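You operate a simulated robot arm through the tools that you are given. There is no shell and no other tool. Be economical: measure what you need, move in short steps, check, and stop when the job is done.

Carry out the task below with a simulated robot arm. There is one attempt and no reset: what you move stays moved.

Task
Shut the cement bin, mix smooth on fast, unplug and raise the mixer.
Fine: the mortar in the tub ends without lumps; knob back at off first; the plug laid on its shelf; never move the mixer plugged in.

It is judged by the outcome, as a careful person would: the job done as asked, and still so three seconds after it is handed in. It fails if anything else is knocked over, pushed out of place, dropped, spilled or broken.

Robot
A 7-joint arm with a two-finger parallel gripper, fixed in place. Base frame: the origin is at the foot of the arm, x ahead of it, y to its left, z up. Readings come in mm, degrees, newtons and seconds.
With the tool pointing down near the work surface it reaches from about 100 to 660 mm from the base axis. Its first joint turns from -166.0 to 166.0 degrees. Payload 1.57 kg.
The TCP is the grasp point between the finger pads, 30 mm short of the fingertips. In the tool frame z runs along the fingers and y along their closing line. Largest opening 110 mm; finger width 24, thickness 12; the body of the gripper, 48 by 112 mm, starts 78 mm behind the TCP.
Orientation is that of the tool frame in the base frame, as a unit quaternion [x, y, z, w]. With the fingers straight down and closing along the base's y, the tool's x points along the base's -x, its y along +y and its z along -z.

Tools
- The arm moves only by the tool nudge_tool. Its argument "motion" is one flat list of numbers, 7 for each row, row after row: the turn, a rotation vector about the base's x, y, z in units of 180 degrees (1.0 is 180 degrees), then the shift along the base's x, y, z in units of 400 mm (1.0 is 400 mm), then the finger opening in mm, from 0 to 110. In form: [rx, ry, rz, dx, dy, dz, gripper, rx, ry, rz, dx, dy, dz, gripper, ...]. A call has 1 to 10 rows; each row is the pose to reach, as a shift and turn from the pose commanded when the call began. A call with a number of a shift or a turn outside -1 to 1 is refused whole. Rows are played at 5 a second. More than 50 mm and 8.6 degrees between two rows, or a gripper value outside its range, and nothing of the call is played. A pose out of reach is approached as far as the arm can. The call stops where the force on the tool passes 60 N (or 10 N more than at its start, if that is more) or the arm is blocked; 0.2 s more then pass. Each finger travels about 45 mm/s and halts on what it meets, pressing with about 34 N; the grip force reading is that of the motor and also rises with nothing between the fingers. The clock runs only during rows and for 0.2 s after the last one: add rows that repeat a pose to give the fingers time. It gives the time, the measured TCP pose, the force on the tool (base axes), the opening and the grip force at its end, in the units of the frame above (readings bear some noise).
- Cameras (640 x 400 px; columns grow to the right, rows downward): "scene" is fixed at [228.7, 495.2, 1646.8]; the picture's right is [-0.79, -0.61, 0.00], its down [-0.47, 0.61, -0.64] and it looks along [0.39, -0.50, -0.77] (base axes); focal length 239 px, centre (320, 200). "wrist" rides on the gripper at [-36, 0, -80] in the tool frame; the picture's right is [0.00, -1.00, 0.00], its down [0.97, 0.00, -0.24] and it looks along [0.24, 0.00, 0.97] (tool axes); focal length 218 px, centre (320, 200). There is no depth. A picture from a camera that has moved, and an enlarged one, comes with that camera's place and axes in the base frame and with its lens. The place of the scene camera against the robot may be out by one fixed shift of up to 12 mm in any direction.
- camera(camera): a new picture of that camera. The clock stands still meanwhile.
- raise_lower(by): slides the trunk up (or, below 0, down) by that many mm; the arm rides with it, the base frame stays. It gives what a move gives, with no picture.
- zoom(camera, box): a new picture of the part [left, top, right, bottom] of that camera's present view, enlarged. The clock stands still meanwhile.
- finish_job(): hands the job in; it is judged then, once.

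Go step by step. Nothing tells you positions but the pictures and the camera data: compare them with the known pose of the tool, close in by small moves and look again before you grip or let go. The budget is 120 turns and 76 pictures, counting those below and the enlarged ones. Unless the task says otherwise, let go and move clear before handing in, and close with one line.

The tools are called after "Emit:" as name(argument=value, ...) on one line, values as JSON. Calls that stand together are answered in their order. nudge_tool: Moves the arm, as the interface text tells. Its arguments: {"type":"object","properties":{"motion":{"type":"array","items":{"type":"number"}}},"required":["motion"]} The other tools are called the same way: raise_lower (by) slides the trunk up or down; camera (camera) takes a picture; zoom (camera, box) takes an enlarged picture of a part of a camera's view; finish_job () hands the job in.

At the start:

```text
time: 0.0
ee_pos: [449.8, 33.0, 1334.5]
tool_rot: [0.0, 1.0, 0.001, 0.0]
force: [-0.3, 0.4, -0.1]
opening: 110.2
finger_force: 0.0
trunk travel left (down, up): [-525.0, 65.0]
```

scene: 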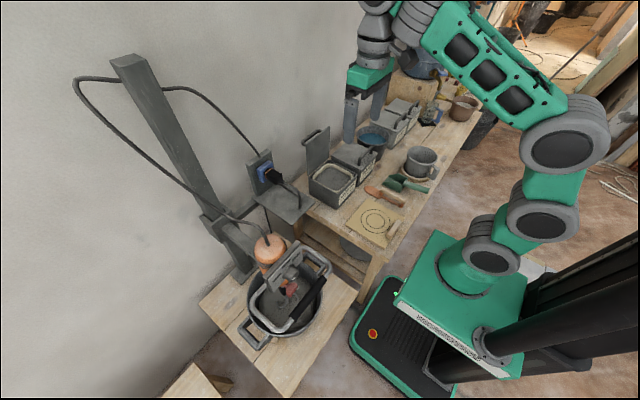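
wrist: 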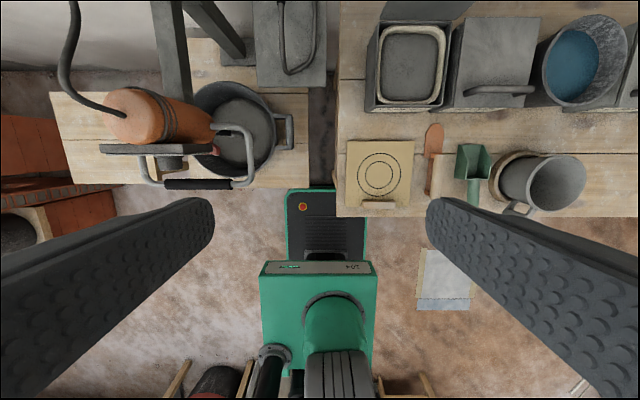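

I see a mixer on a stand over a tub (left), a socket with plug and shelf by the wall, and open cement bin on the bench. I'll take enlarged views to understand the parts first.

Emit:
zoom(camera="scene", box=[200, 200, 360, 360])

Emit:
zoom(camera="scene", box=[220, 110, 400, 230])

Emit:
zoom(camera="wrist", box=[40, 0, 340, 200])

```text
2.50 times, centred on (280, 280) of scene
camera zoom: at [228.7, 495.2, 1646.8], right [-0.79, -0.61, 0.0], down [-0.47, 0.61, -0.64], along [0.39, -0.5, -0.77], focal length 598 px, centre (420, 0)
```

zoom: 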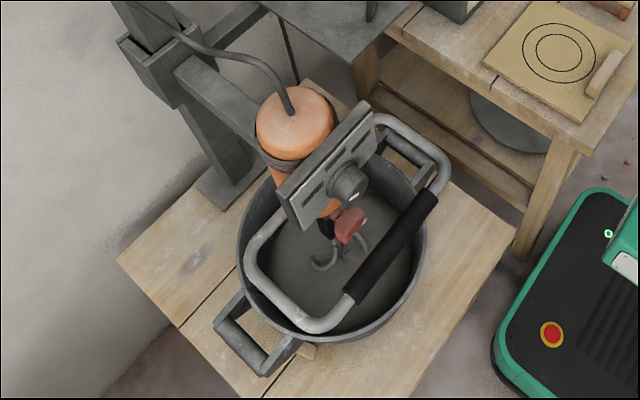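

```text
3.33 times, centred on (310, 170) of scene
camera zoom: at [228.7, 495.2, 1646.8], right [-0.79, -0.61, 0.0], down [-0.47, 0.61, -0.64], along [0.39, -0.5, -0.77], focal length 798 px, centre (353, 300)
```

zoom: 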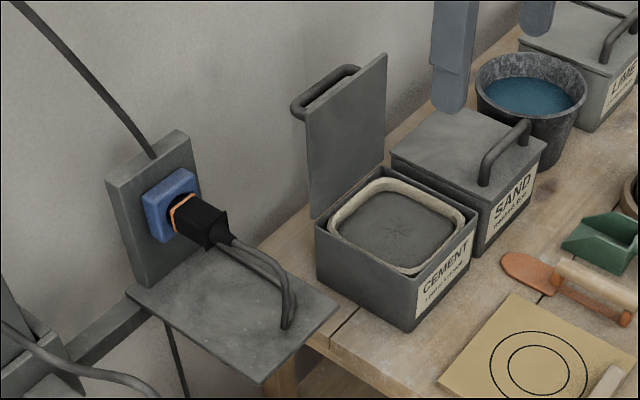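

```text
2.00 times, centred on (190, 100) of wrist
camera zoom: at [485.3, 34.0, 1414.4], right [0.0, -1.0, 0.0], down [-0.97, 0.0, 0.24], along [-0.24, 0.0, -0.97], focal length 436 px, centre (580, 400)
```

zoom: 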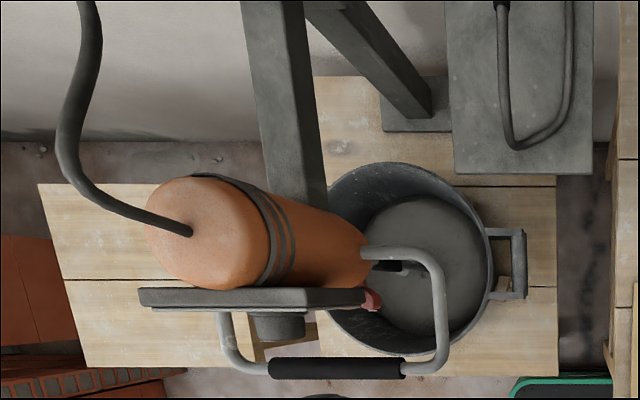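

The mixer's axis is near (528, 330), its knob near (450, 334, 985) facing the robot, and the open bin near (680, -195). I'll tilt the tool up toward the mixer panel and look closer.

Emit:
nudge_tool(motion=[0, -0.045, 0, -0.06, 0.08, 0, 110, 0, -0.09, 0, -0.12, 0.16, 0, 110, 0, -0.135, 0, -0.18, 0.24, 0, 110, 0, -0.18, 0, -0.24, 0.32, 0, 110, 0, -0.225, 0, -0.3, 0.4, 0, 110, 0, -0.27, 0, -0.36, 0.48, 0, 110, 0, -0.315, 0, -0.42, 0.56, 0, 110, 0, -0.36, 0, -0.48, 0.64, 0, 110, 0, -0.4, 0, -0.5, 0.7, 0, 110])

Emit:
raise_lower(by=-200)

Emit:
camera(camera="wrist")

Emit:
camera(camera="scene")

```text
time: 1.2
ee_pos: [388.3, 110.4, 1312.7]
tool_rot: [0.128, 0.94, -0.061, 0.312]
force: [0.1, 0.0, -0.4]
opening: 109.8
finger_force: 0.1
out of reach, approached as far as the arm can: row 6
trunk travel left (down, up): [-525.0, 65.0]
stopped in row 6: the arm was blocked; the commanded pose is now the measured one
```

```text
time: 3.4
ee_pos: [403.9, 112.9, 1096.1]
tool_rot: [0.125, 0.948, -0.077, 0.282]
force: [0.1, 0.0, 0.6]
opening: 110.1
finger_force: 0.1
trunk travel left (down, up): [-325.0, 265.0]
```

```text
70 pictures are left
camera wrist: at [391.7, 123.1, 1182.8], right [-0.28, -0.96, 0.07], down [-0.91, 0.24, -0.34], along [0.31, -0.16, -0.94], focal length 218 px, centre (320, 200)
```

wrist: 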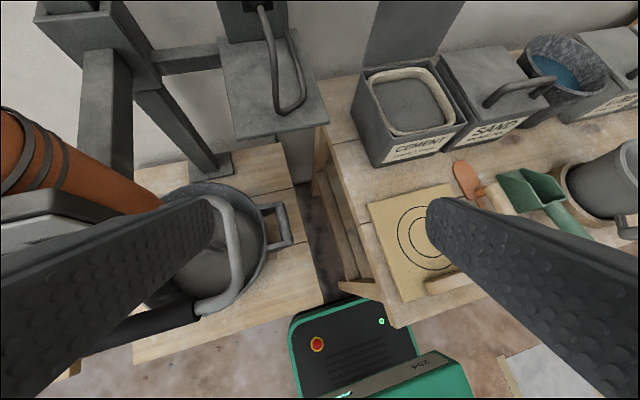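

```text
69 pictures are left
```

scene: 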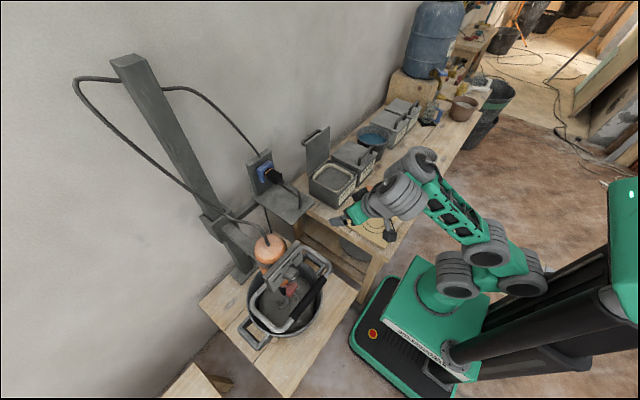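

The arm is clear of everything; the bench is at z≈765 and the cement surface near (674, -180, 828). I'll now face the mixer panel from the front.

Emit:
nudge_tool(motion=[-0.0009, -0.034, 0.0159, -0.045, 0.07, 0, 110, -0.0019, -0.0681, 0.0318, -0.09, 0.14, 0, 110, -0.0028, -0.102, 0.0476, -0.135, 0.21, 0, 110, -0.0037, -0.136, 0.0635, -0.18, 0.28, 0, 110, -0.0047, -0.17, 0.0794, -0.225, 0.35, 0, 110, -0.0056, -0.2043, 0.0953, -0.26, 0.42, 0, 110, -0.0056, -0.2043, 0.0953, -0.26, 0.42, 0, 110])

Emit:
camera(camera="wrist")

```text
time: 4.5
ee_pos: [379.2, 155.6, 1170.9]
tool_rot: [0.009, 0.918, -0.033, 0.395]
force: [-0.3, 0.2, 0.3]
opening: 109.8
finger_force: 0.0
out of reach, approached as far as the arm can: row 1, 2, 3, 4, 5
trunk travel left (down, up): [-325.0, 265.0]
stopped in row 5: the arm was blocked; the commanded pose is now the measured one
```

```text
68 pictures are left
camera wrist: at [345.6, 161.6, 1250.9], right [-0.04, -1.0, 0.05], down [-0.84, 0.01, -0.54], along [0.54, -0.07, -0.84], focal length 218 px, centre (320, 200)
```

wrist: 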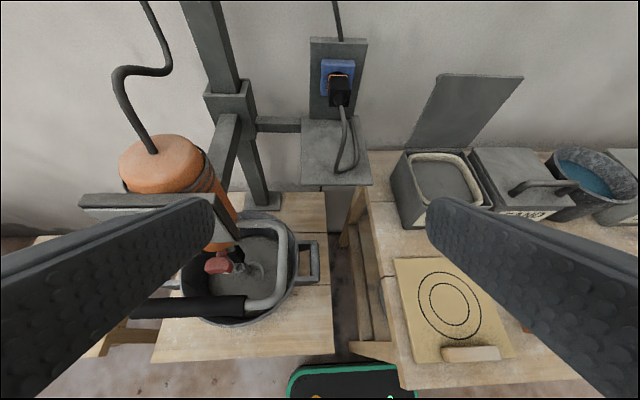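

The arm struggles to fold back close to its base, but a steep look works. I'll slide left so the camera is above the panel and handle.

Emit:
nudge_tool(motion=[0, 0, 0, 0, 0.1, 0, 110, 0, 0, 0, -0.03, 0.2, 0, 110, 0, 0, 0, -0.06, 0.3, 0, 110, 0, 0, 0, -0.1, 0.4, 0, 110, 0, 0, 0, -0.1, 0.4, 0, 110])

Emit:
camera(camera="wrist")

```text
time: 5.7
ee_pos: [395.1, 245.2, 1174.1]
tool_rot: [-0.002, 0.931, 0.007, 0.366]
force: [0.7, 0.4, -0.4]
opening: 110.2
finger_force: 0.0
out of reach, approached as far as the arm can: row 1, 2, 3, 4, 5
trunk travel left (down, up): [-325.0, 265.0]
```

```text
67 pictures are left
camera wrist: at [365.4, 242.9, 1257.3], right [0.01, -1.0, -0.01], down [-0.87, 0.0, -0.49], along [0.49, 0.02, -0.87], focal length 218 px, centre (320, 200)
```

wrist: 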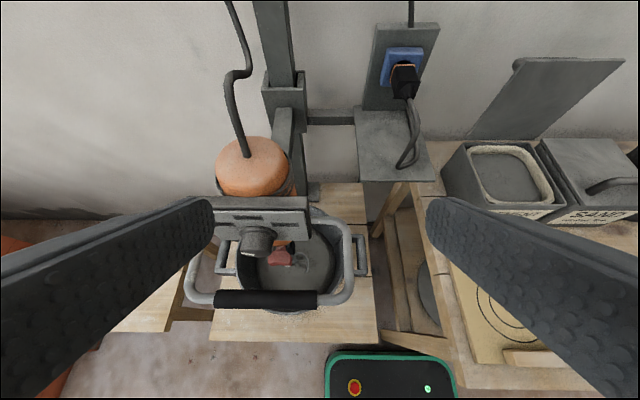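

Emit:
zoom(camera="wrist", box=[180, 120, 380, 320])

Emit:
zoom(camera="scene", box=[250, 225, 340, 325])

Emit:
zoom(camera="scene", box=[60, 40, 280, 290])

Emit:
zoom(camera="wrist", box=[340, 0, 640, 230])

```text
2.00 times, centred on (280, 220) of wrist
camera zoom: at [365.4, 242.9, 1257.3], right [0.01, -1.0, -0.01], down [-0.87, 0.0, -0.49], along [0.49, 0.02, -0.87], focal length 436 px, centre (400, 160)
```

zoom: 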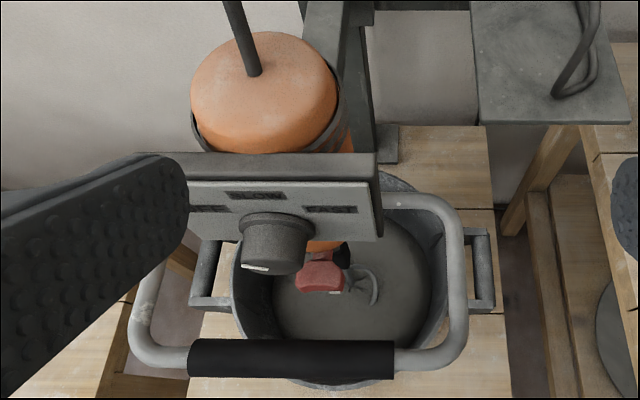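

```text
4.00 times, centred on (295, 275) of scene
camera zoom: at [228.7, 495.2, 1646.8], right [-0.79, -0.61, 0.0], down [-0.47, 0.61, -0.64], along [0.39, -0.5, -0.77], focal length 957 px, centre (420, -100)
```

zoom: 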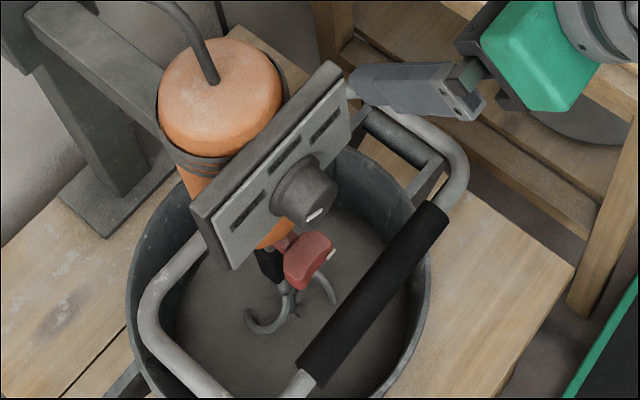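

```text
1.60 times, centred on (170, 165) of scene
camera zoom: at [228.7, 495.2, 1646.8], right [-0.79, -0.61, 0.0], down [-0.47, 0.61, -0.64], along [0.39, -0.5, -0.77], focal length 383 px, centre (560, 256)
```

zoom: 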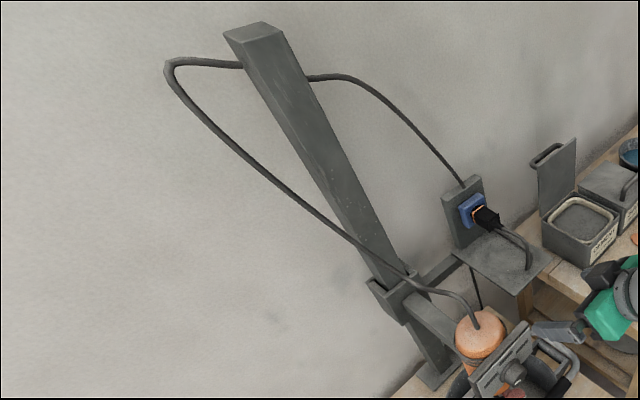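

```text
1.74 times, centred on (490, 115) of wrist
camera zoom: at [365.4, 242.9, 1257.3], right [0.01, -1.0, -0.01], down [-0.87, 0.0, -0.49], along [0.49, 0.02, -0.87], focal length 380 px, centre (24, 348)
```

zoom: 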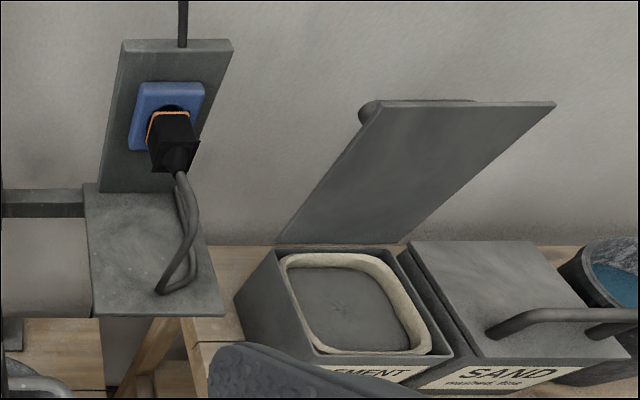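

The panel has marked positions (SLOW on top, FAST on the right) and a knob plus a red part below it. I need a frontal view, so I'll turn the tool radially toward the mixer and lower the trunk.

Emit:
nudge_tool(motion=[0, 0, 0.04, -0.04, -0.05, 0, 110, 0, 0, 0.08, -0.08, -0.1, 0, 110, 0, 0, 0.12, -0.12, -0.15, 0, 110, 0, 0, 0.16, -0.16, -0.2, 0, 110, 0, 0, 0.18, -0.2, -0.25, 0, 110, 0, 0, 0.18, -0.2, -0.25, 0, 110])

Emit:
raise_lower(by=-150)

Emit:
camera(camera="wrist")

Emit:
camera(camera="scene")

```text
time: 6.6
ee_pos: [339.0, 262.1, 1092.1]
tool_rot: [-0.321, 0.912, 0.122, 0.227]
force: [-0.7, -0.7, 0.8]
opening: 110.1
finger_force: 0.0
trunk travel left (down, up): [-325.0, 265.0]
stopped in row 4: the arm was blocked; the commanded pose is now the measured one
```

```text
time: 8.4
ee_pos: [339.5, 261.6, 944.2]
tool_rot: [-0.32, 0.911, 0.123, 0.229]
force: [0.0, 0.3, 0.5]
opening: 110.0
finger_force: 0.1
trunk travel left (down, up): [-175.0, 415.0]
```

```text
62 pictures are left
camera wrist: at [336.1, 251.0, 1031.6], right [0.64, -0.77, -0.08], down [-0.75, -0.6, -0.27], along [0.16, 0.23, -0.96], focal length 218 px, centre (320, 200)
```

wrist: 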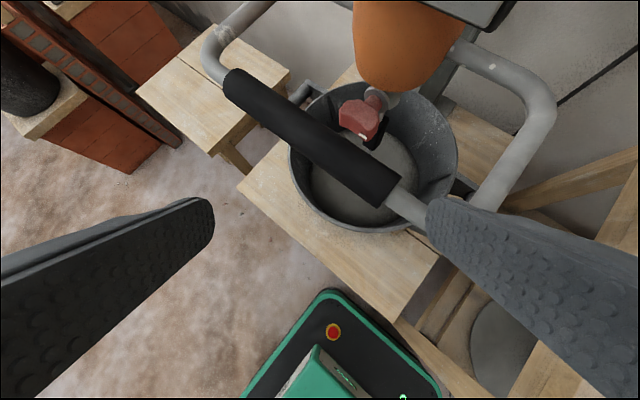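

```text
61 pictures are left
```

scene: 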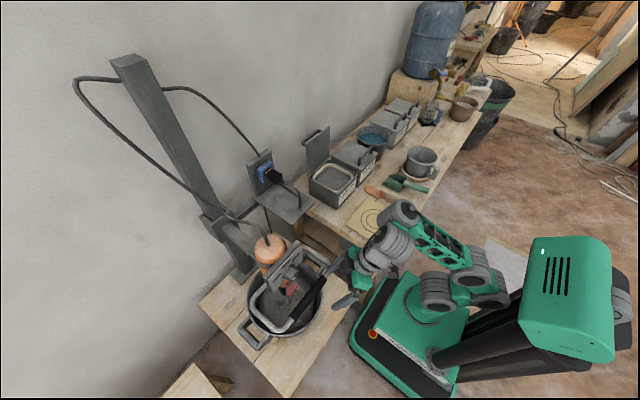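

The gripper sits just in front of the handle; with the trunk low, I can pitch the tool up. I'll back off and up while tilting to see the panel frontally.

Emit:
nudge_tool(motion=[0.0, 0, 0, -0.05, -0.04, 0.05, 110, 0.0328, -0.03, 0, -0.07, -0.05, 0.1, 110, 0.0656, -0.06, 0, -0.09, -0.06, 0.15, 110, 0.0984, -0.09, 0, -0.1, -0.07, 0.2, 110, 0.131, -0.12, 0, -0.1, -0.08, 0.22, 110, 0.164, -0.15, 0, -0.1, -0.08, 0.22, 110, 0.164, -0.15, 0, -0.1, -0.08, 0.22, 110])

Emit:
camera(camera="wrist")

```text
time: 9.0
ee_pos: [334.8, 266.9, 924.4]
tool_rot: [-0.332, 0.91, 0.158, 0.192]
force: [-33.4, -35.1, 55.8]
opening: 105.7
finger_force: 0.1
trunk travel left (down, up): [-175.0, 415.0]
stopped in row 3: the force on the tool passed its limit (the readings are from after the stop); the commanded pose is now the measured one
```

```text
60 pictures are left
camera wrist: at [339.6, 252.8, 1009.3], right [0.66, -0.73, -0.16], down [-0.74, -0.63, -0.23], along [0.07, 0.27, -0.96], focal length 218 px, centre (320, 200)
```

wrist: 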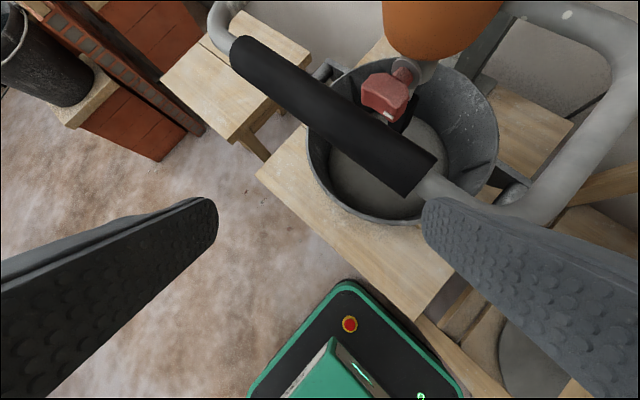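

The arm drifted down onto the handle instead of retracting. I'll lift straight up with the trunk to free it, then check.

Emit:
raise_lower(by=150)

Emit:
camera(camera="scene")

```text
time: 10.8
ee_pos: [326.1, 269.6, 1072.6]
tool_rot: [-0.334, 0.909, 0.159, 0.194]
force: [-0.9, 0.3, 0.1]
opening: 110.0
finger_force: 0.0
trunk travel left (down, up): [-325.0, 265.0]
```

```text
59 pictures are left
```

scene: 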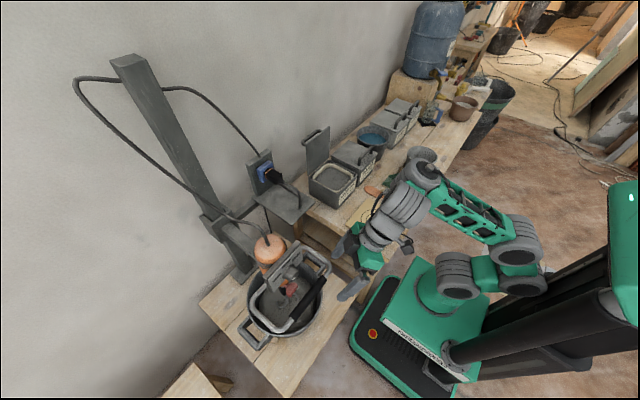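

The mixer hasn't shifted. The arm's elbow has swung out sideways, so I'll stretch out over the bench to unfold it and then work from cleaner postures.

Emit:
nudge_tool(motion=[-0.0131, 0.0159, -0.0274, 0.0685, -0.0925, 0.03, 110, -0.0261, 0.0319, -0.0549, 0.137, -0.185, 0.06, 110, -0.0392, 0.0478, -0.0823, 0.2055, -0.2775, 0.09, 110, -0.0523, 0.0637, -0.1097, 0.274, -0.37, 0.12, 110, -0.0653, 0.0796, -0.1371, 0.3425, -0.4625, 0.15, 110, -0.0784, 0.0956, -0.1646, 0.411, -0.555, 0.17, 110, -0.0914, 0.1115, -0.192, 0.48, -0.6475, 0.19, 110, -0.1045, 0.1274, -0.2194, 0.548, -0.74, 0.2, 110, -0.1045, 0.1274, -0.2194, 0.616, -0.8325, 0.2, 110, -0.1045, 0.1274, -0.2194, 0.685, -0.925, 0.2, 110])

Emit:
camera(camera="scene")

Emit:
camera(camera="wrist")

```text
time: 12.6
ee_pos: [536.1, -7.1, 1149.5]
tool_rot: [-0.038, 0.999, 0.0, 0.025]
force: [19.3, 5.0, -25.6]
opening: 110.0
finger_force: 0.0
out of reach, approached as far as the arm can: row 3, 4, 5, 6, 8
trunk travel left (down, up): [-325.0, 265.0]
stopped in row 8: the force on the tool passed its limit (the readings are from after the stop); the commanded pose is now the measured one
```

```text
58 pictures are left
```

scene: 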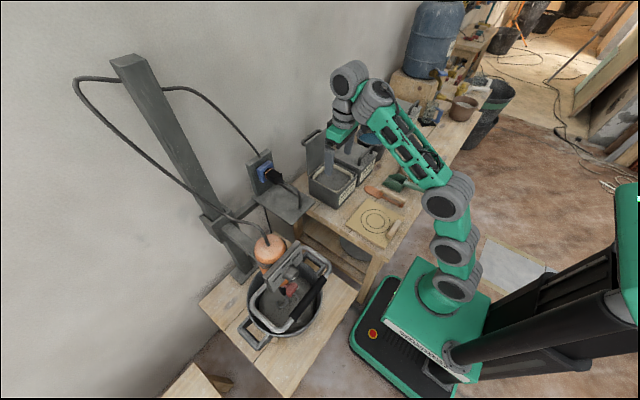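

```text
57 pictures are left
camera wrist: at [566.8, -5.0, 1231.1], right [0.07, -1.0, 0.0], down [-0.98, -0.07, 0.19], along [-0.19, -0.01, -0.98], focal length 218 px, centre (320, 200)
```

wrist: 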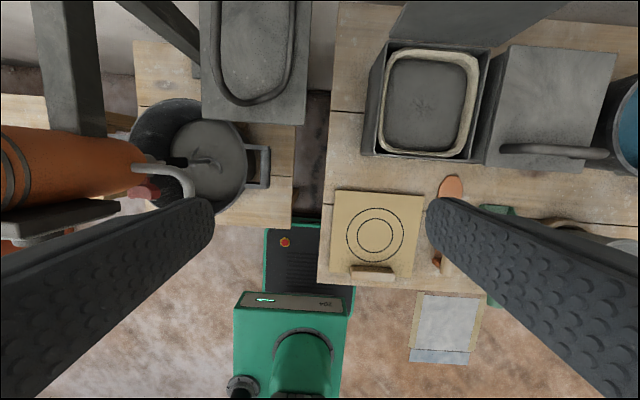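

The arm is unfolded now. The lid looks upright at x≈770, y≈-107..-290, top z≈1038, handle on its back side; I'll move in front of it and look horizontally.

Emit:
nudge_tool(motion=[0, -0.04, 0, 0.03, -0.08, 0, 110, 0, -0.08, 0, 0.06, -0.16, 0, 110, 0, -0.12, 0, 0.09, -0.24, 0, 110, 0, -0.16, 0, 0.12, -0.32, 0, 110, 0, -0.2, 0, 0.13, -0.4, 0, 110, 0, -0.24, 0, 0.13, -0.46, 0, 110, 0, -0.28, 0, 0.13, -0.47, 0, 110, 0, -0.28, 0, 0.13, -0.47, 0, 110])

Emit:
camera(camera="wrist")

```text
time: 14.3
ee_pos: [613.9, -204.2, 1191.2]
tool_rot: [-0.034, 0.922, -0.012, 0.385]
force: [0.3, 0.1, 0.2]
opening: 110.1
finger_force: 0.1
out of reach, approached as far as the arm can: row 5, 6, 7, 8
trunk travel left (down, up): [-325.0, 265.0]
```

```text
56 pictures are left
camera wrist: at [580.8, -201.3, 1272.8], right [0.06, -1.0, 0.05], down [-0.85, -0.07, -0.52], along [0.52, -0.01, -0.85], focal length 218 px, centre (320, 200)
```

wrist: 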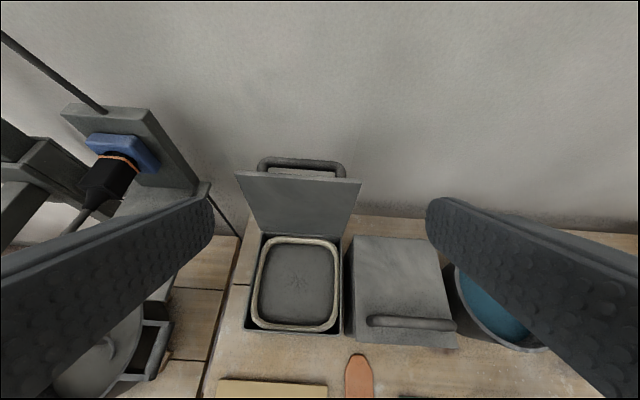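

I can see the lid and its back handle clearly: lid top edge about (755, -91..-257, 1035), hinge z≈847. The plan is to roll the gripper 90° so one finger goes behind the lid and one in front, then lead it down.

Emit:
nudge_tool(motion=[0.0336, 0, -0.0332, 0, 0.01, 0, 110, 0.0671, 0, -0.0664, 0, 0.02, 0, 110, 0.1007, 0, -0.0996, 0, 0.03, 0, 110, 0.1343, 0, -0.1328, 0, 0.04, 0, 110, 0.1679, 0, -0.166, 0, 0.05, 0, 100, 0.2014, 0, -0.1992, 0, 0.06, 0, 90, 0.235, 0, -0.2324, 0, 0.06, 0, 80, 0.2686, 0, -0.2656, 0, 0.06, 0, 80, 0.3021, 0, -0.2988, 0, 0.06, 0, 80, 0.3357, 0, -0.332, 0, 0.06, 0, 80])

Emit:
camera(camera="wrist")

```text
time: 16.6
ee_pos: [617.6, -182.5, 1198.9]
tool_rot: [0.598, 0.702, 0.253, 0.293]
force: [-0.8, 0.1, -0.4]
opening: 79.9
finger_force: 0.1
out of reach, approached as far as the arm can: row 3, 4, 5, 6, 7, 8, 9, 10
trunk travel left (down, up): [-325.0, 265.0]
```

```text
55 pictures are left
camera wrist: at [564.0, -218.1, 1258.2], right [-0.69, -0.16, -0.7], down [-0.28, 0.96, 0.06], along [0.67, 0.24, -0.71], focal length 218 px, centre (320, 200)
```

wrist: 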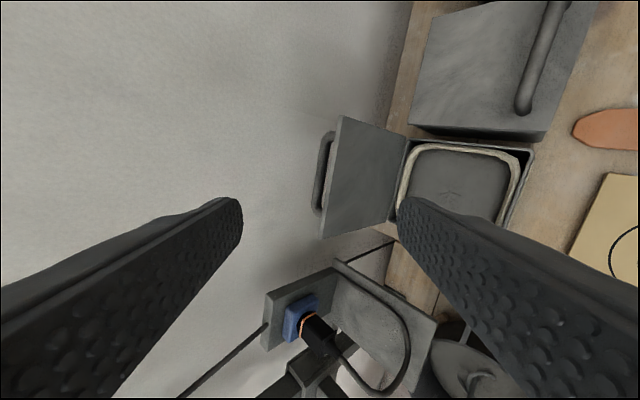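

Roll is good: left finger is far/high, right finger near/low. I'll lower the trunk and advance in front of and above the lid top.

Emit:
raise_lower(by=-90)

Emit:
nudge_tool(motion=[0, 0, 0, 0.1, 0, 0, 70, 0, 0, 0, 0.2, 0, 0, 70, 0, 0, 0, 0.28, 0, 0, 70, 0, 0, 0, 0.28, 0, 0, 70])

Emit:
camera(camera="wrist")

Emit:
zoom(camera="scene", box=[260, 80, 440, 220])

```text
time: 17.8
ee_pos: [617.8, -182.4, 1109.5]
tool_rot: [0.597, 0.703, 0.253, 0.294]
force: [0.2, 0.1, -0.7]
opening: 79.8
finger_force: 0.1
trunk travel left (down, up): [-235.0, 355.0]
```

```text
time: 18.8
ee_pos: [649.7, -180.5, 1099.6]
tool_rot: [0.597, 0.703, 0.252, 0.293]
force: [-0.2, 0.7, 0.0]
opening: 70.2
finger_force: 0.1
out of reach, approached as far as the arm can: row 1, 2, 3, 4
trunk travel left (down, up): [-235.0, 355.0]
```

```text
54 pictures are left
camera wrist: at [596.2, -216.4, 1158.9], right [-0.69, -0.16, -0.7], down [-0.28, 0.96, 0.06], along [0.66, 0.24, -0.71], focal length 218 px, centre (320, 200)
```

wrist: 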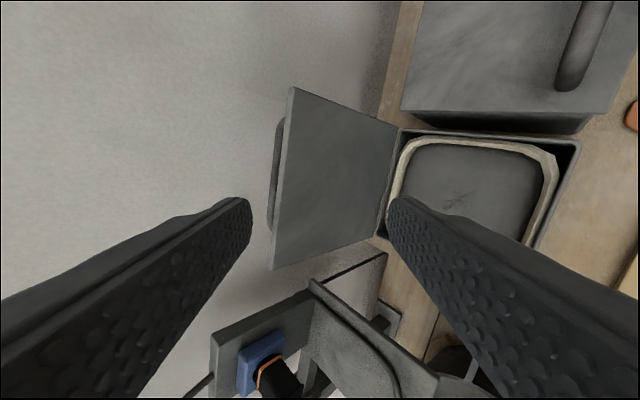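

```text
2.86 times, centred on (350, 150) of scene
camera zoom: at [228.7, 495.2, 1646.8], right [-0.79, -0.61, 0.0], down [-0.47, 0.61, -0.64], along [0.39, -0.5, -0.77], focal length 684 px, centre (234, 343)
```

zoom: 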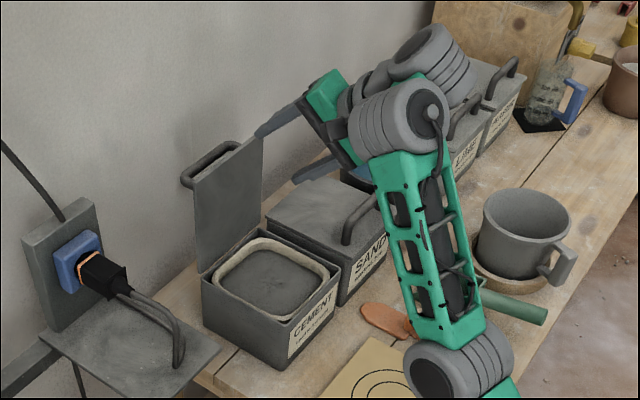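

Reach is limited because the shoulder is too low. I'll raise the trunk and lower the arm relative to it, which should extend the reach forward.

Emit:
raise_lower(by=300)

Emit:
nudge_tool(motion=[0, 0, 0, 0.0, 0, -0.1, 70, 0, 0, 0, 0.0, 0, -0.2, 70, 0, 0, 0, 0.0, 0, -0.3, 70, 0, 0, 0, 0.0, 0, -0.4, 70, 0, 0, 0, 0, 0, -0.5, 70, 0, 0, 0, 0.04, 0, -0.6, 70, 0, 0, 0, 0.08, 0, -0.7, 70, 0, 0, 0, 0.12, 0, -0.7, 70, 0, 0, 0, 0.12, 0, -0.7, 70])

Emit:
camera(camera="scene")

```text
time: 21.8
ee_pos: [649.9, -180.4, 1399.1]
tool_rot: [0.598, 0.703, 0.251, 0.292]
force: [-0.2, 0.1, 0.2]
opening: 69.9
finger_force: 0.2
trunk travel left (down, up): [-535.0, 55.0]
```

```text
time: 23.8
ee_pos: [688.6, -201.4, 1237.3]
tool_rot: [0.615, 0.726, 0.205, 0.229]
force: [0.5, 0.2, 1.6]
opening: 70.2
finger_force: 0.1
out of reach, approached as far as the arm can: row 1, 2, 3, 4, 5, 6, 7, 8, 9
trunk travel left (down, up): [-535.0, 55.0]
```

```text
52 pictures are left
```

scene: 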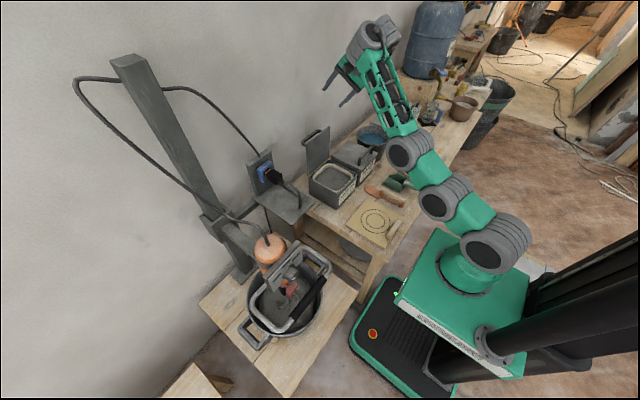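

The arm moved most of the way; I'll continue lowering in smaller steps to see if it keeps converging.

Emit:
nudge_tool(motion=[0, 0, 0, 0.0, 0.01, -0.05, 70, 0, 0, 0, 0.0, 0.02, -0.1, 70, 0, 0, 0, 0.0, 0.03, -0.15, 70, 0, 0, 0, 0.0, 0.04, -0.2, 70, 0, 0, 0, 0, 0.05, -0.25, 70, 0, 0, 0, 0, 0.05, -0.25, 70])

```text
time: 25.2
ee_pos: [696.5, -198.2, 1182.4]
tool_rot: [0.622, 0.736, 0.183, 0.198]
force: [0.1, -0.2, -0.4]
opening: 70.0
finger_force: 0.0
out of reach, approached as far as the arm can: row 1, 2, 3, 4, 5, 6
trunk travel left (down, up): [-535.0, 55.0]
```

The arm is stretched straight and stuck there. I'll retract to bend the elbow, then descend, then reach forward again.

Emit:
nudge_tool(motion=[0, 0, 0, -0.1, 0.01, 0, 70, 0, 0, 0, -0.2, 0.02, 0, 70, 0, 0, 0, -0.3, 0.03, 0, 70, 0, 0, 0, -0.4, 0.04, 0, 70, 0, 0, 0, -0.5, 0.05, 0, 70, 0, 0, 0, -0.5, 0.05, -0.05, 70, 0, 0, 0, -0.5, 0.05, -0.1, 70, 0, 0, 0, -0.5, 0.05, -0.15, 70])

Emit:
camera(camera="scene")

```text
time: 27.0
ee_pos: [633.8, -270.4, 1250.9]
tool_rot: [0.621, 0.737, 0.181, 0.194]
force: [0.5, 0.3, -0.5]
opening: 69.8
finger_force: 0.1
out of reach, approached as far as the arm can: row 1, 2, 3, 4, 5, 6, 7, 8
trunk travel left (down, up): [-535.0, 55.0]
```

```text
51 pictures are left
```

scene: 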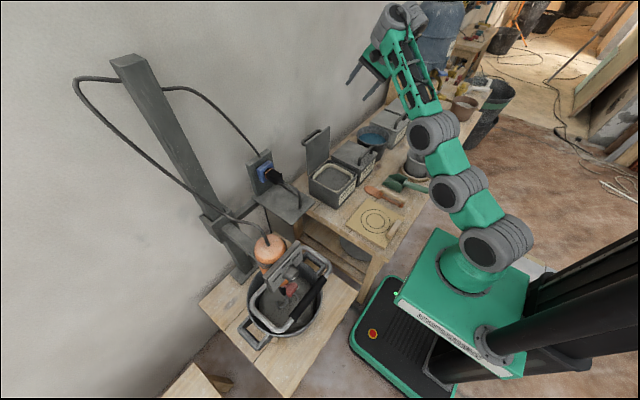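

The rolled wrist seems to be against a limit. I'll return to a plain tool-down posture near the start pose and rethink.

Emit:
nudge_tool(motion=[-0.0126, 0.0135, 0.0434, 0, 0, 0.0, 70, -0.0253, 0.0271, 0.0868, -0.02, 0.02, 0.02, 70, -0.0379, 0.0406, 0.1302, -0.05, 0.06, 0.04, 70, -0.0506, 0.0542, 0.1736, -0.1, 0.11, 0.06, 70, -0.0632, 0.0677, 0.217, -0.15, 0.16, 0.08, 70, -0.0758, 0.0812, 0.2604, -0.2, 0.21, 0.1, 70, -0.0885, 0.0948, 0.3038, -0.24, 0.26, 0.12, 70, -0.1011, 0.1083, 0.3472, -0.29, 0.32, 0.14, 70, -0.1138, 0.1219, 0.3906, -0.33, 0.38, 0.16, 70, -0.1264, 0.1354, 0.434, -0.375, 0.425, 0.18, 70])

Emit:
nudge_tool(motion=[0, 0, 0, 0, 0, 0, 110, 0, 0, 0, 0, 0, 0, 110])

Emit:
camera(camera="scene")

```text
time: 29.2
ee_pos: [478.8, -90.6, 1317.5]
tool_rot: [0.0, 1.0, 0.004, 0.001]
force: [0.0, 0.4, -1.1]
opening: 70.2
finger_force: 0.1
trunk travel left (down, up): [-535.0, 55.0]
```

```text
time: 29.8
ee_pos: [478.4, -90.1, 1318.4]
tool_rot: [-0.001, 1.0, 0.005, 0.002]
force: [-0.4, 0.8, 1.2]
opening: 109.9
finger_force: 0.0
trunk travel left (down, up): [-535.0, 55.0]
```

```text
50 pictures are left
```

scene: 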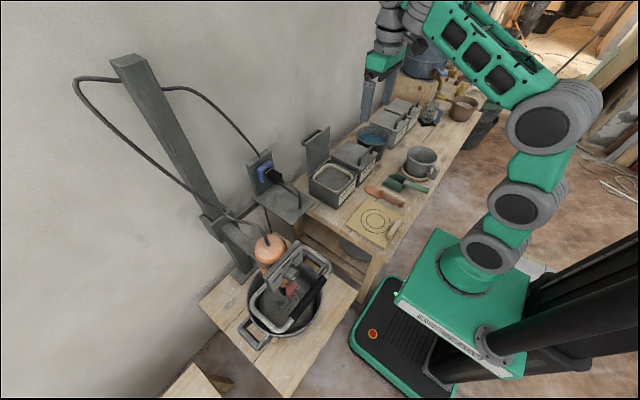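

The elbow-up posture is restored. From here I'll descend with the tool down, then tilt while extending.

Emit:
nudge_tool(motion=[0, 0, 0, 0, 0, -0.1, 110, 0, 0, 0, 0, 0, -0.2, 110, 0, 0, 0, 0, 0, -0.3, 110, 0, 0, 0, 0, 0, -0.4, 110, 0, 0, 0, 0, 0, -0.5, 110, 0, 0, 0, 0, 0, -0.55, 110, 0, 0, 0, 0, 0, -0.55, 110])

Emit:
nudge_tool(motion=[0, -0.04, 0, 0.04, -0.02, 0, 110, 0, -0.08, 0, 0.08, -0.05, 0, 110, 0, -0.12, 0, 0.12, -0.08, 0, 110, 0, -0.16, 0, 0.16, -0.11, 0, 110, 0, -0.2, 0, 0.2, -0.14, 0, 110, 0, -0.24, 0, 0.24, -0.17, 0, 110, 0, -0.28, 0, 0.28, -0.2, 0, 110, 0, -0.28, 0, 0.28, -0.2, 0, 110])

Emit:
camera(camera="scene")

```text
time: 31.4
ee_pos: [477.2, -92.1, 1099.4]
tool_rot: [0.0, 1.0, 0.005, 0.002]
force: [-0.1, -0.4, 0.0]
opening: 110.2
finger_force: 0.1
trunk travel left (down, up): [-535.0, 55.0]
```

```text
time: 33.2
ee_pos: [436.5, -87.2, 1364.0]
tool_rot: [0.002, 0.932, -0.007, 0.361]
force: [-0.2, -0.3, -0.1]
opening: 109.9
finger_force: 0.0
out of reach, approached as far as the arm can: row 1, 2, 3, 4, 5, 6, 7, 8
trunk travel left (down, up): [-535.0, 55.0]
```

```text
49 pictures are left
```

scene: 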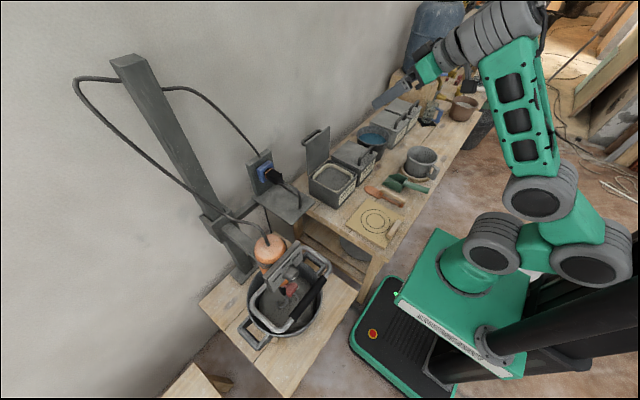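

I've learned the wrist can't straighten much below ~80° of bend, so tilted tools need the forearm sloping up. I'll extend forward from here keeping this tilt.

Emit:
nudge_tool(motion=[0, 0, 0, 0.1, -0.01, 0, 60, 0, 0, 0, 0.2, -0.02, 0, 20, 0, 0, 0, 0.3, -0.03, 0, 0, 0, 0, 0, 0.4, -0.04, 0, 0, 0, 0, 0, 0.5, -0.05, -0.05, 0, 0, 0, 0, 0.6, -0.05, -0.1, 0, 0, 0, 0, 0.65, -0.05, -0.15, 0, 0, 0, 0, 0.65, -0.05, -0.2, 0, 0, 0, 0, 0.65, -0.05, -0.2, 0])

Emit:
camera(camera="wrist")

```text
time: 35.2
ee_pos: [701.2, -108.4, 1288.4]
tool_rot: [0.003, 0.933, -0.008, 0.361]
force: [-0.1, 0.3, -0.5]
opening: 0.2
finger_force: 20.6
out of reach, approached as far as the arm can: row 1, 2, 3, 4
trunk travel left (down, up): [-535.0, 55.0]
```

```text
48 pictures are left
camera wrist: at [673.7, -106.9, 1370.3], right [-0.01, -1.0, 0.01], down [-0.88, 0.0, -0.48], along [0.48, -0.02, -0.88], focal length 218 px, centre (320, 200)
```

wrist: 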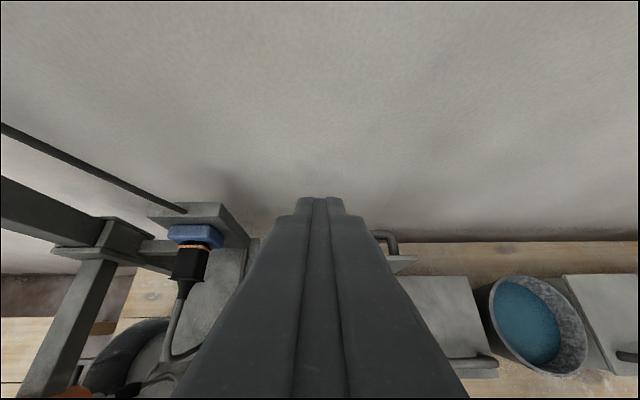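

The extended pose with 43° tilt works, and the lid top edge is confirmed near (754, -91..-259, 1035). I'll lower the trunk and extend over the lid's left part, fingers closed as a hook.

Emit:
raise_lower(by=-190)

Emit:
nudge_tool(motion=[0, 0, 0, 0.05, -0.005, 0, 0, 0, 0, 0, 0.1, -0.01, 0, 0, 0, 0, 0, 0.16, -0.01, 0, 0, 0, 0, 0, 0.16, -0.01, 0, 0])

Emit:
camera(camera="wrist")

Emit:
zoom(camera="scene", box=[260, 80, 380, 210])

```text
time: 37.3
ee_pos: [700.1, -107.6, 1097.3]
tool_rot: [0.003, 0.933, -0.008, 0.361]
force: [-0.5, -0.1, 1.0]
opening: 0.0
finger_force: 21.2
trunk travel left (down, up): [-345.0, 245.0]
```

```text
time: 38.3
ee_pos: [766.1, -110.8, 1096.1]
tool_rot: [0.003, 0.933, -0.008, 0.361]
force: [-0.6, 0.1, -0.8]
opening: 0.0
finger_force: 21.1
trunk travel left (down, up): [-345.0, 245.0]
```

```text
47 pictures are left
camera wrist: at [738.1, -109.3, 1179.1], right [-0.01, -1.0, 0.01], down [-0.88, 0.0, -0.48], along [0.47, -0.02, -0.88], focal length 218 px, centre (320, 200)
```

wrist: 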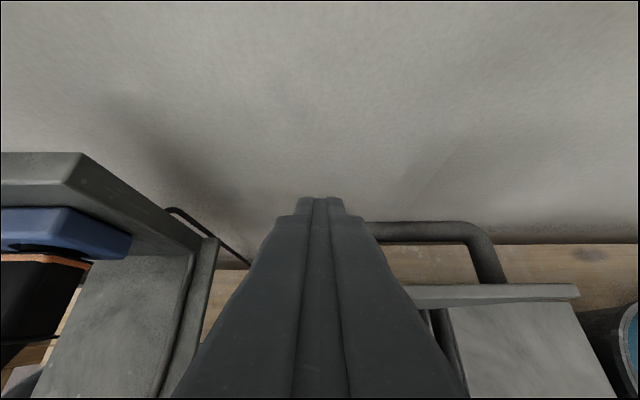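

```text
3.08 times, centred on (320, 145) of scene
camera zoom: at [228.7, 495.2, 1646.8], right [-0.79, -0.61, 0.0], down [-0.47, 0.61, -0.64], along [0.39, -0.5, -0.77], focal length 736 px, centre (320, 369)
```

zoom: 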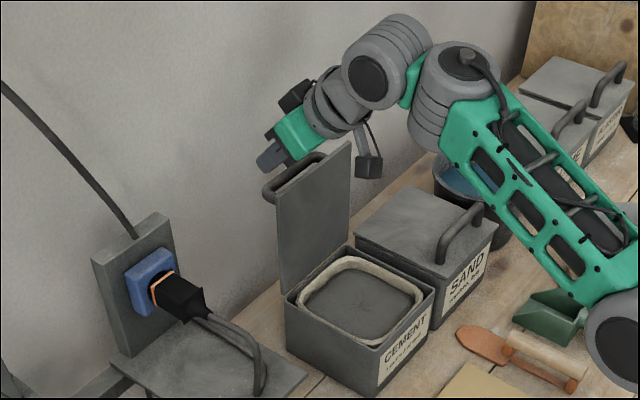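

The fingers now hang just over the lid, between plate and handle. I'll lower gently behind the plate and watch the force.

Emit:
nudge_tool(motion=[0, 0, 0, 0, 0, -0.025, 0, 0, 0, 0, 0, 0, -0.05, 0, 0, 0, 0, 0, 0, -0.075, 0, 0, 0, 0, 0, 0, -0.1, 0])

Emit:
zoom(camera="scene", box=[290, 100, 370, 160])

```text
time: 39.3
ee_pos: [766.2, -111.3, 1058.0]
tool_rot: [0.003, 0.932, -0.008, 0.362]
force: [0.3, 0.5, 0.5]
opening: 0.0
finger_force: 21.0
trunk travel left (down, up): [-345.0, 245.0]
```

```text
6.67 times, centred on (330, 130) of scene
camera zoom: at [228.7, 495.2, 1646.8], right [-0.79, -0.61, 0.0], down [-0.47, 0.61, -0.64], along [0.39, -0.5, -0.77], focal length 1595 px, centre (253, 667)
```

zoom: 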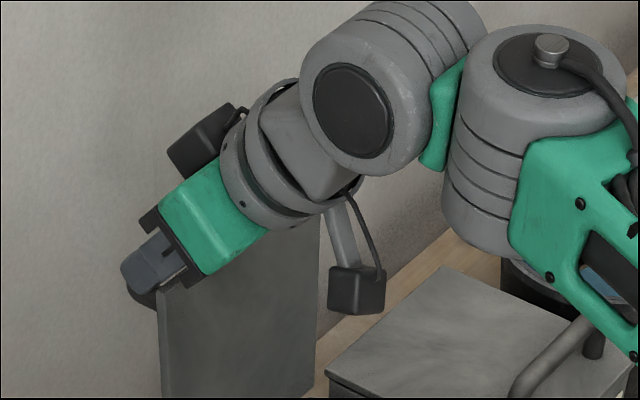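

The finger sits behind the lid's corner. I'll pull toward the robot in small steps.

Emit:
nudge_tool(motion=[0, 0, 0, -0.03, 0, 0, 0, 0, 0, 0, -0.06, 0, 0, 0, 0, 0, 0, -0.09, 0, -0.005, 0, 0, 0, 0, -0.12, 0, -0.01, 0, 0, 0, 0, -0.15, 0, -0.015, 0, 0, 0, 0, -0.18, 0, -0.02, 0])

Emit:
camera(camera="wrist")

Emit:
zoom(camera="scene", box=[260, 80, 380, 210])

```text
time: 40.7
ee_pos: [693.1, -112.3, 1049.8]
tool_rot: [0.004, 0.933, -0.009, 0.361]
force: [-1.8, 2.6, 5.0]
opening: 0.0
finger_force: 20.8
trunk travel left (down, up): [-345.0, 245.0]
```

```text
44 pictures are left
camera wrist: at [664.7, -110.4, 1132.5], right [-0.01, -1.0, 0.01], down [-0.88, 0.0, -0.48], along [0.48, -0.02, -0.88], focal length 218 px, centre (320, 200)
```

wrist: 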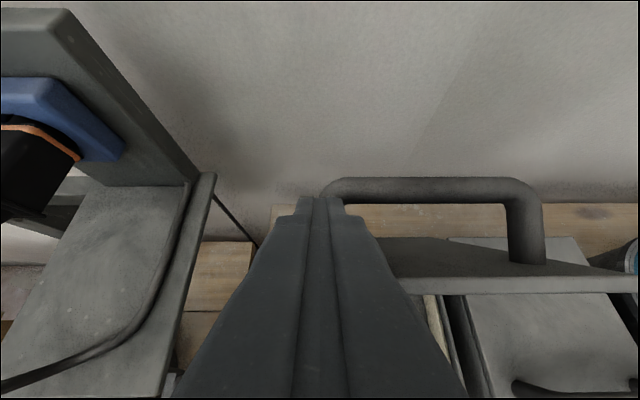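

```text
3.08 times, centred on (320, 145) of scene
camera zoom: at [228.7, 495.2, 1646.8], right [-0.79, -0.61, 0.0], down [-0.47, 0.61, -0.64], along [0.39, -0.5, -0.77], focal length 736 px, centre (320, 369)
```

zoom: 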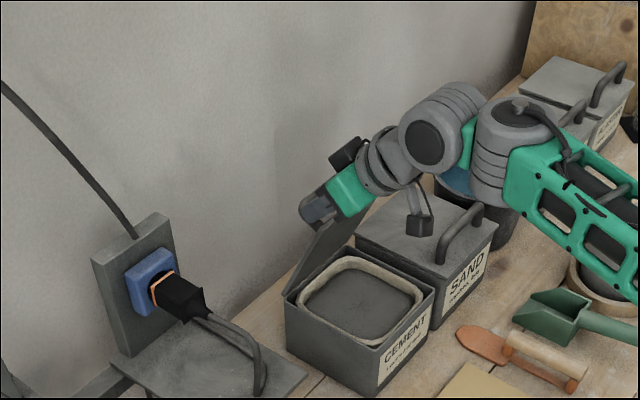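

The lid follows smoothly with some friction. I'll keep pulling along its arc, using the trunk for the downward part.

Emit:
nudge_tool(motion=[0, 0, 0, -0.03, 0, -0.01, 0, 0, 0, 0, -0.06, 0, -0.025, 0, 0, 0, 0, -0.09, 0, -0.04, 0, 0, 0, 0, -0.12, 0, -0.055, 0, 0, 0, 0, -0.15, 0, -0.08, 0])

Emit:
raise_lower(by=-25)

Emit:
zoom(camera="scene", box=[260, 80, 380, 210])

```text
time: 41.9
ee_pos: [633.8, -112.1, 1017.7]
tool_rot: [0.005, 0.933, -0.009, 0.361]
force: [-3.5, -0.4, 2.3]
opening: 0.0
finger_force: 21.6
trunk travel left (down, up): [-345.0, 245.0]
```

```text
time: 42.5
ee_pos: [633.9, -112.9, 1016.7]
tool_rot: [0.002, 0.925, -0.013, 0.379]
force: [-15.5, 0.8, 21.2]
opening: 0.3
finger_force: 21.0
trunk travel left (down, up): [-322.0, 268.0]
stopped: the force on the tool passed its limit (the readings are from after the stop); the commanded pose is now the measured one
```

```text
3.08 times, centred on (320, 145) of scene
camera zoom: at [228.7, 495.2, 1646.8], right [-0.79, -0.61, 0.0], down [-0.47, 0.61, -0.64], along [0.39, -0.5, -0.77], focal length 736 px, centre (320, 369)
```

zoom: 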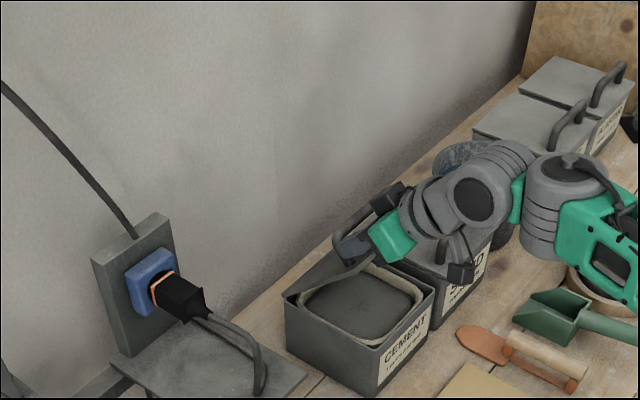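

The downward push jammed slightly (fingertips probably against the handle base). I'll ease back toward the robot and continue the arc.

Emit:
nudge_tool(motion=[0, 0, 0, -0.03, 0, 0, 0, 0, 0, 0, -0.06, 0, -0.02, 0, 0, 0, 0, -0.09, 0, -0.05, 0, 0, 0, 0, -0.1, 0, -0.08, 0])

Emit:
camera(camera="wrist")

Emit:
zoom(camera="scene", box=[290, 120, 370, 220])

```text
time: 43.5
ee_pos: [594.8, -112.5, 979.1]
tool_rot: [0.003, 0.927, -0.012, 0.374]
force: [-14.9, 0.7, 12.0]
opening: 0.0
finger_force: 21.8
trunk travel left (down, up): [-322.0, 268.0]
```

```text
41 pictures are left
camera wrist: at [564.5, -110.8, 1061.0], right [-0.01, -1.0, 0.02], down [-0.87, 0.0, -0.5], along [0.5, -0.02, -0.87], focal length 218 px, centre (320, 200)
```

wrist: 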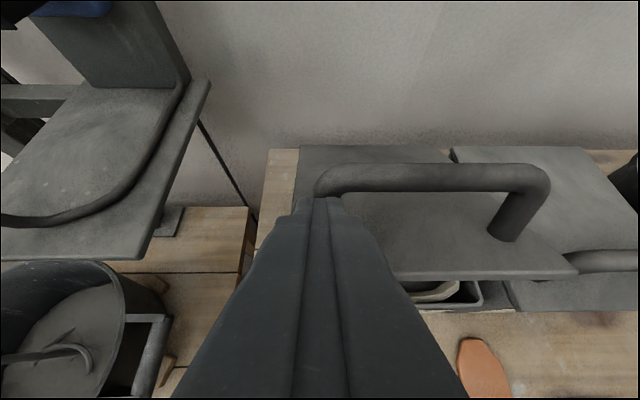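

```text
4.00 times, centred on (330, 170) of scene
camera zoom: at [228.7, 495.2, 1646.8], right [-0.79, -0.61, 0.0], down [-0.47, 0.61, -0.64], along [0.39, -0.5, -0.77], focal length 957 px, centre (280, 320)
```

zoom: 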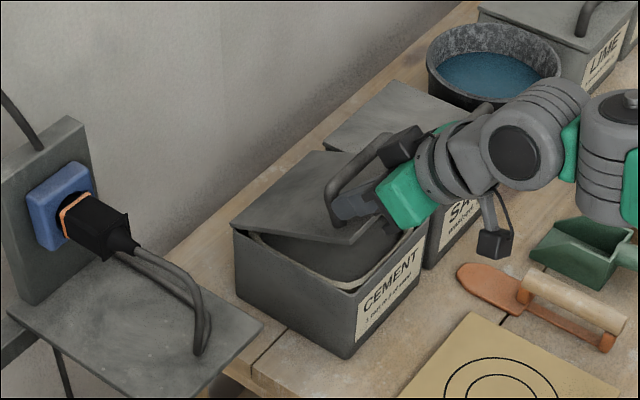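

The lid is almost shut; I'll slide the tips clear of the handle leg and press it down with the trunk.

Emit:
nudge_tool(motion=[0, 0, 0, -0.02, 0, 0.02, 0, 0, 0, 0, -0.05, 0, 0.02, 0])

Emit:
raise_lower(by=-50)

Emit:
raise_lower(by=-40)

Emit:
zoom(camera="scene", box=[290, 120, 370, 220])

```text
time: 44.1
ee_pos: [576.7, -113.4, 983.3]
tool_rot: [0.003, 0.928, -0.011, 0.372]
force: [0.3, -0.2, 0.4]
opening: 0.1
finger_force: 21.0
trunk travel left (down, up): [-322.0, 268.0]
```

```text
time: 45.0
ee_pos: [574.1, -113.4, 935.5]
tool_rot: [0.002, 0.928, -0.011, 0.373]
force: [-22.0, 2.5, 5.9]
opening: 0.3
finger_force: 21.3
trunk travel left (down, up): [-272.0, 318.0]
```

```text
time: 45.5
ee_pos: [569.7, -113.3, 918.1]
tool_rot: [0.003, 0.93, -0.012, 0.368]
force: [-56.4, 5.2, 8.3]
opening: 0.1
finger_force: 21.3
trunk travel left (down, up): [-255.0, 335.0]
stopped: the force on the tool passed its limit (the readings are from after the stop); the commanded pose is now the measured one
```

```text
4.00 times, centred on (330, 170) of scene
camera zoom: at [228.7, 495.2, 1646.8], right [-0.79, -0.61, 0.0], down [-0.47, 0.61, -0.64], along [0.39, -0.5, -0.77], focal length 957 px, centre (280, 320)
```

zoom: 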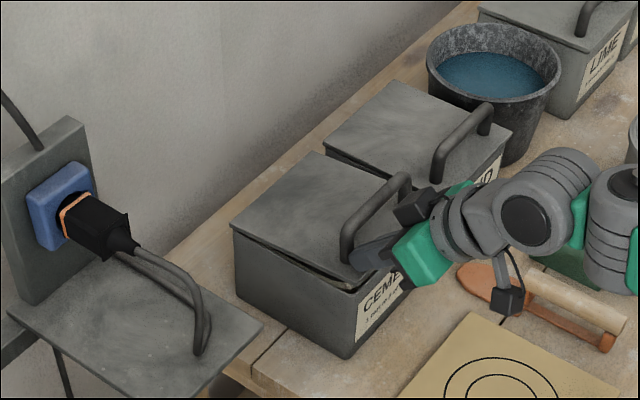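

Nearly shut, but the tips are pushing against the handle base. I'll back off, go above, and press the lid straight down behind the handle.

Emit:
nudge_tool(motion=[0, 0, 0, -0.03, 0, 0, 0, 0, 0, 0, -0.06, 0, 0.02, 0, 0, 0, 0, -0.08, 0, 0.06, 0])

Emit:
raise_lower(by=120)

Emit:
nudge_tool(motion=[0, 0, 0, 0.1, -0.03, 0, 0, 0, 0, 0, 0.2, -0.06, 0, 0, 0, 0, 0, 0.28, -0.12, 0, 0, 0, 0, 0, 0.28, -0.16, 0, 0, 0, 0, 0, 0.28, -0.16, 0, 0])

Emit:
camera(camera="wrist")

```text
time: 46.3
ee_pos: [543.6, -114.1, 940.7]
tool_rot: [0.003, 0.929, -0.012, 0.371]
force: [0.0, -0.5, -0.1]
opening: 0.0
finger_force: 21.2
trunk travel left (down, up): [-255.0, 335.0]
```

```text
time: 47.8
ee_pos: [543.0, -112.7, 1060.1]
tool_rot: [0.004, 0.929, -0.012, 0.37]
force: [-0.4, -0.6, -0.7]
opening: 0.4
finger_force: 21.3
trunk travel left (down, up): [-375.0, 215.0]
```

```text
time: 49.0
ee_pos: [654.5, -178.6, 1061.1]
tool_rot: [0.003, 0.929, -0.011, 0.37]
force: [-0.1, 0.4, -0.9]
opening: 0.0
finger_force: 21.4
trunk travel left (down, up): [-375.0, 215.0]
```

```text
38 pictures are left
camera wrist: at [625.6, -177.0, 1143.0], right [-0.01, -1.0, 0.02], down [-0.87, 0.0, -0.49], along [0.49, -0.02, -0.87], focal length 218 px, centre (320, 200)
```

wrist: 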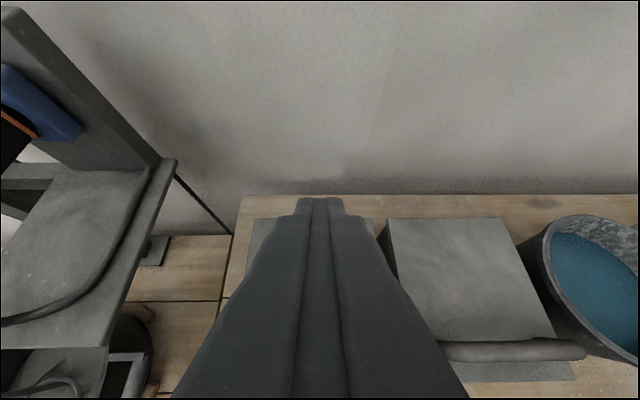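

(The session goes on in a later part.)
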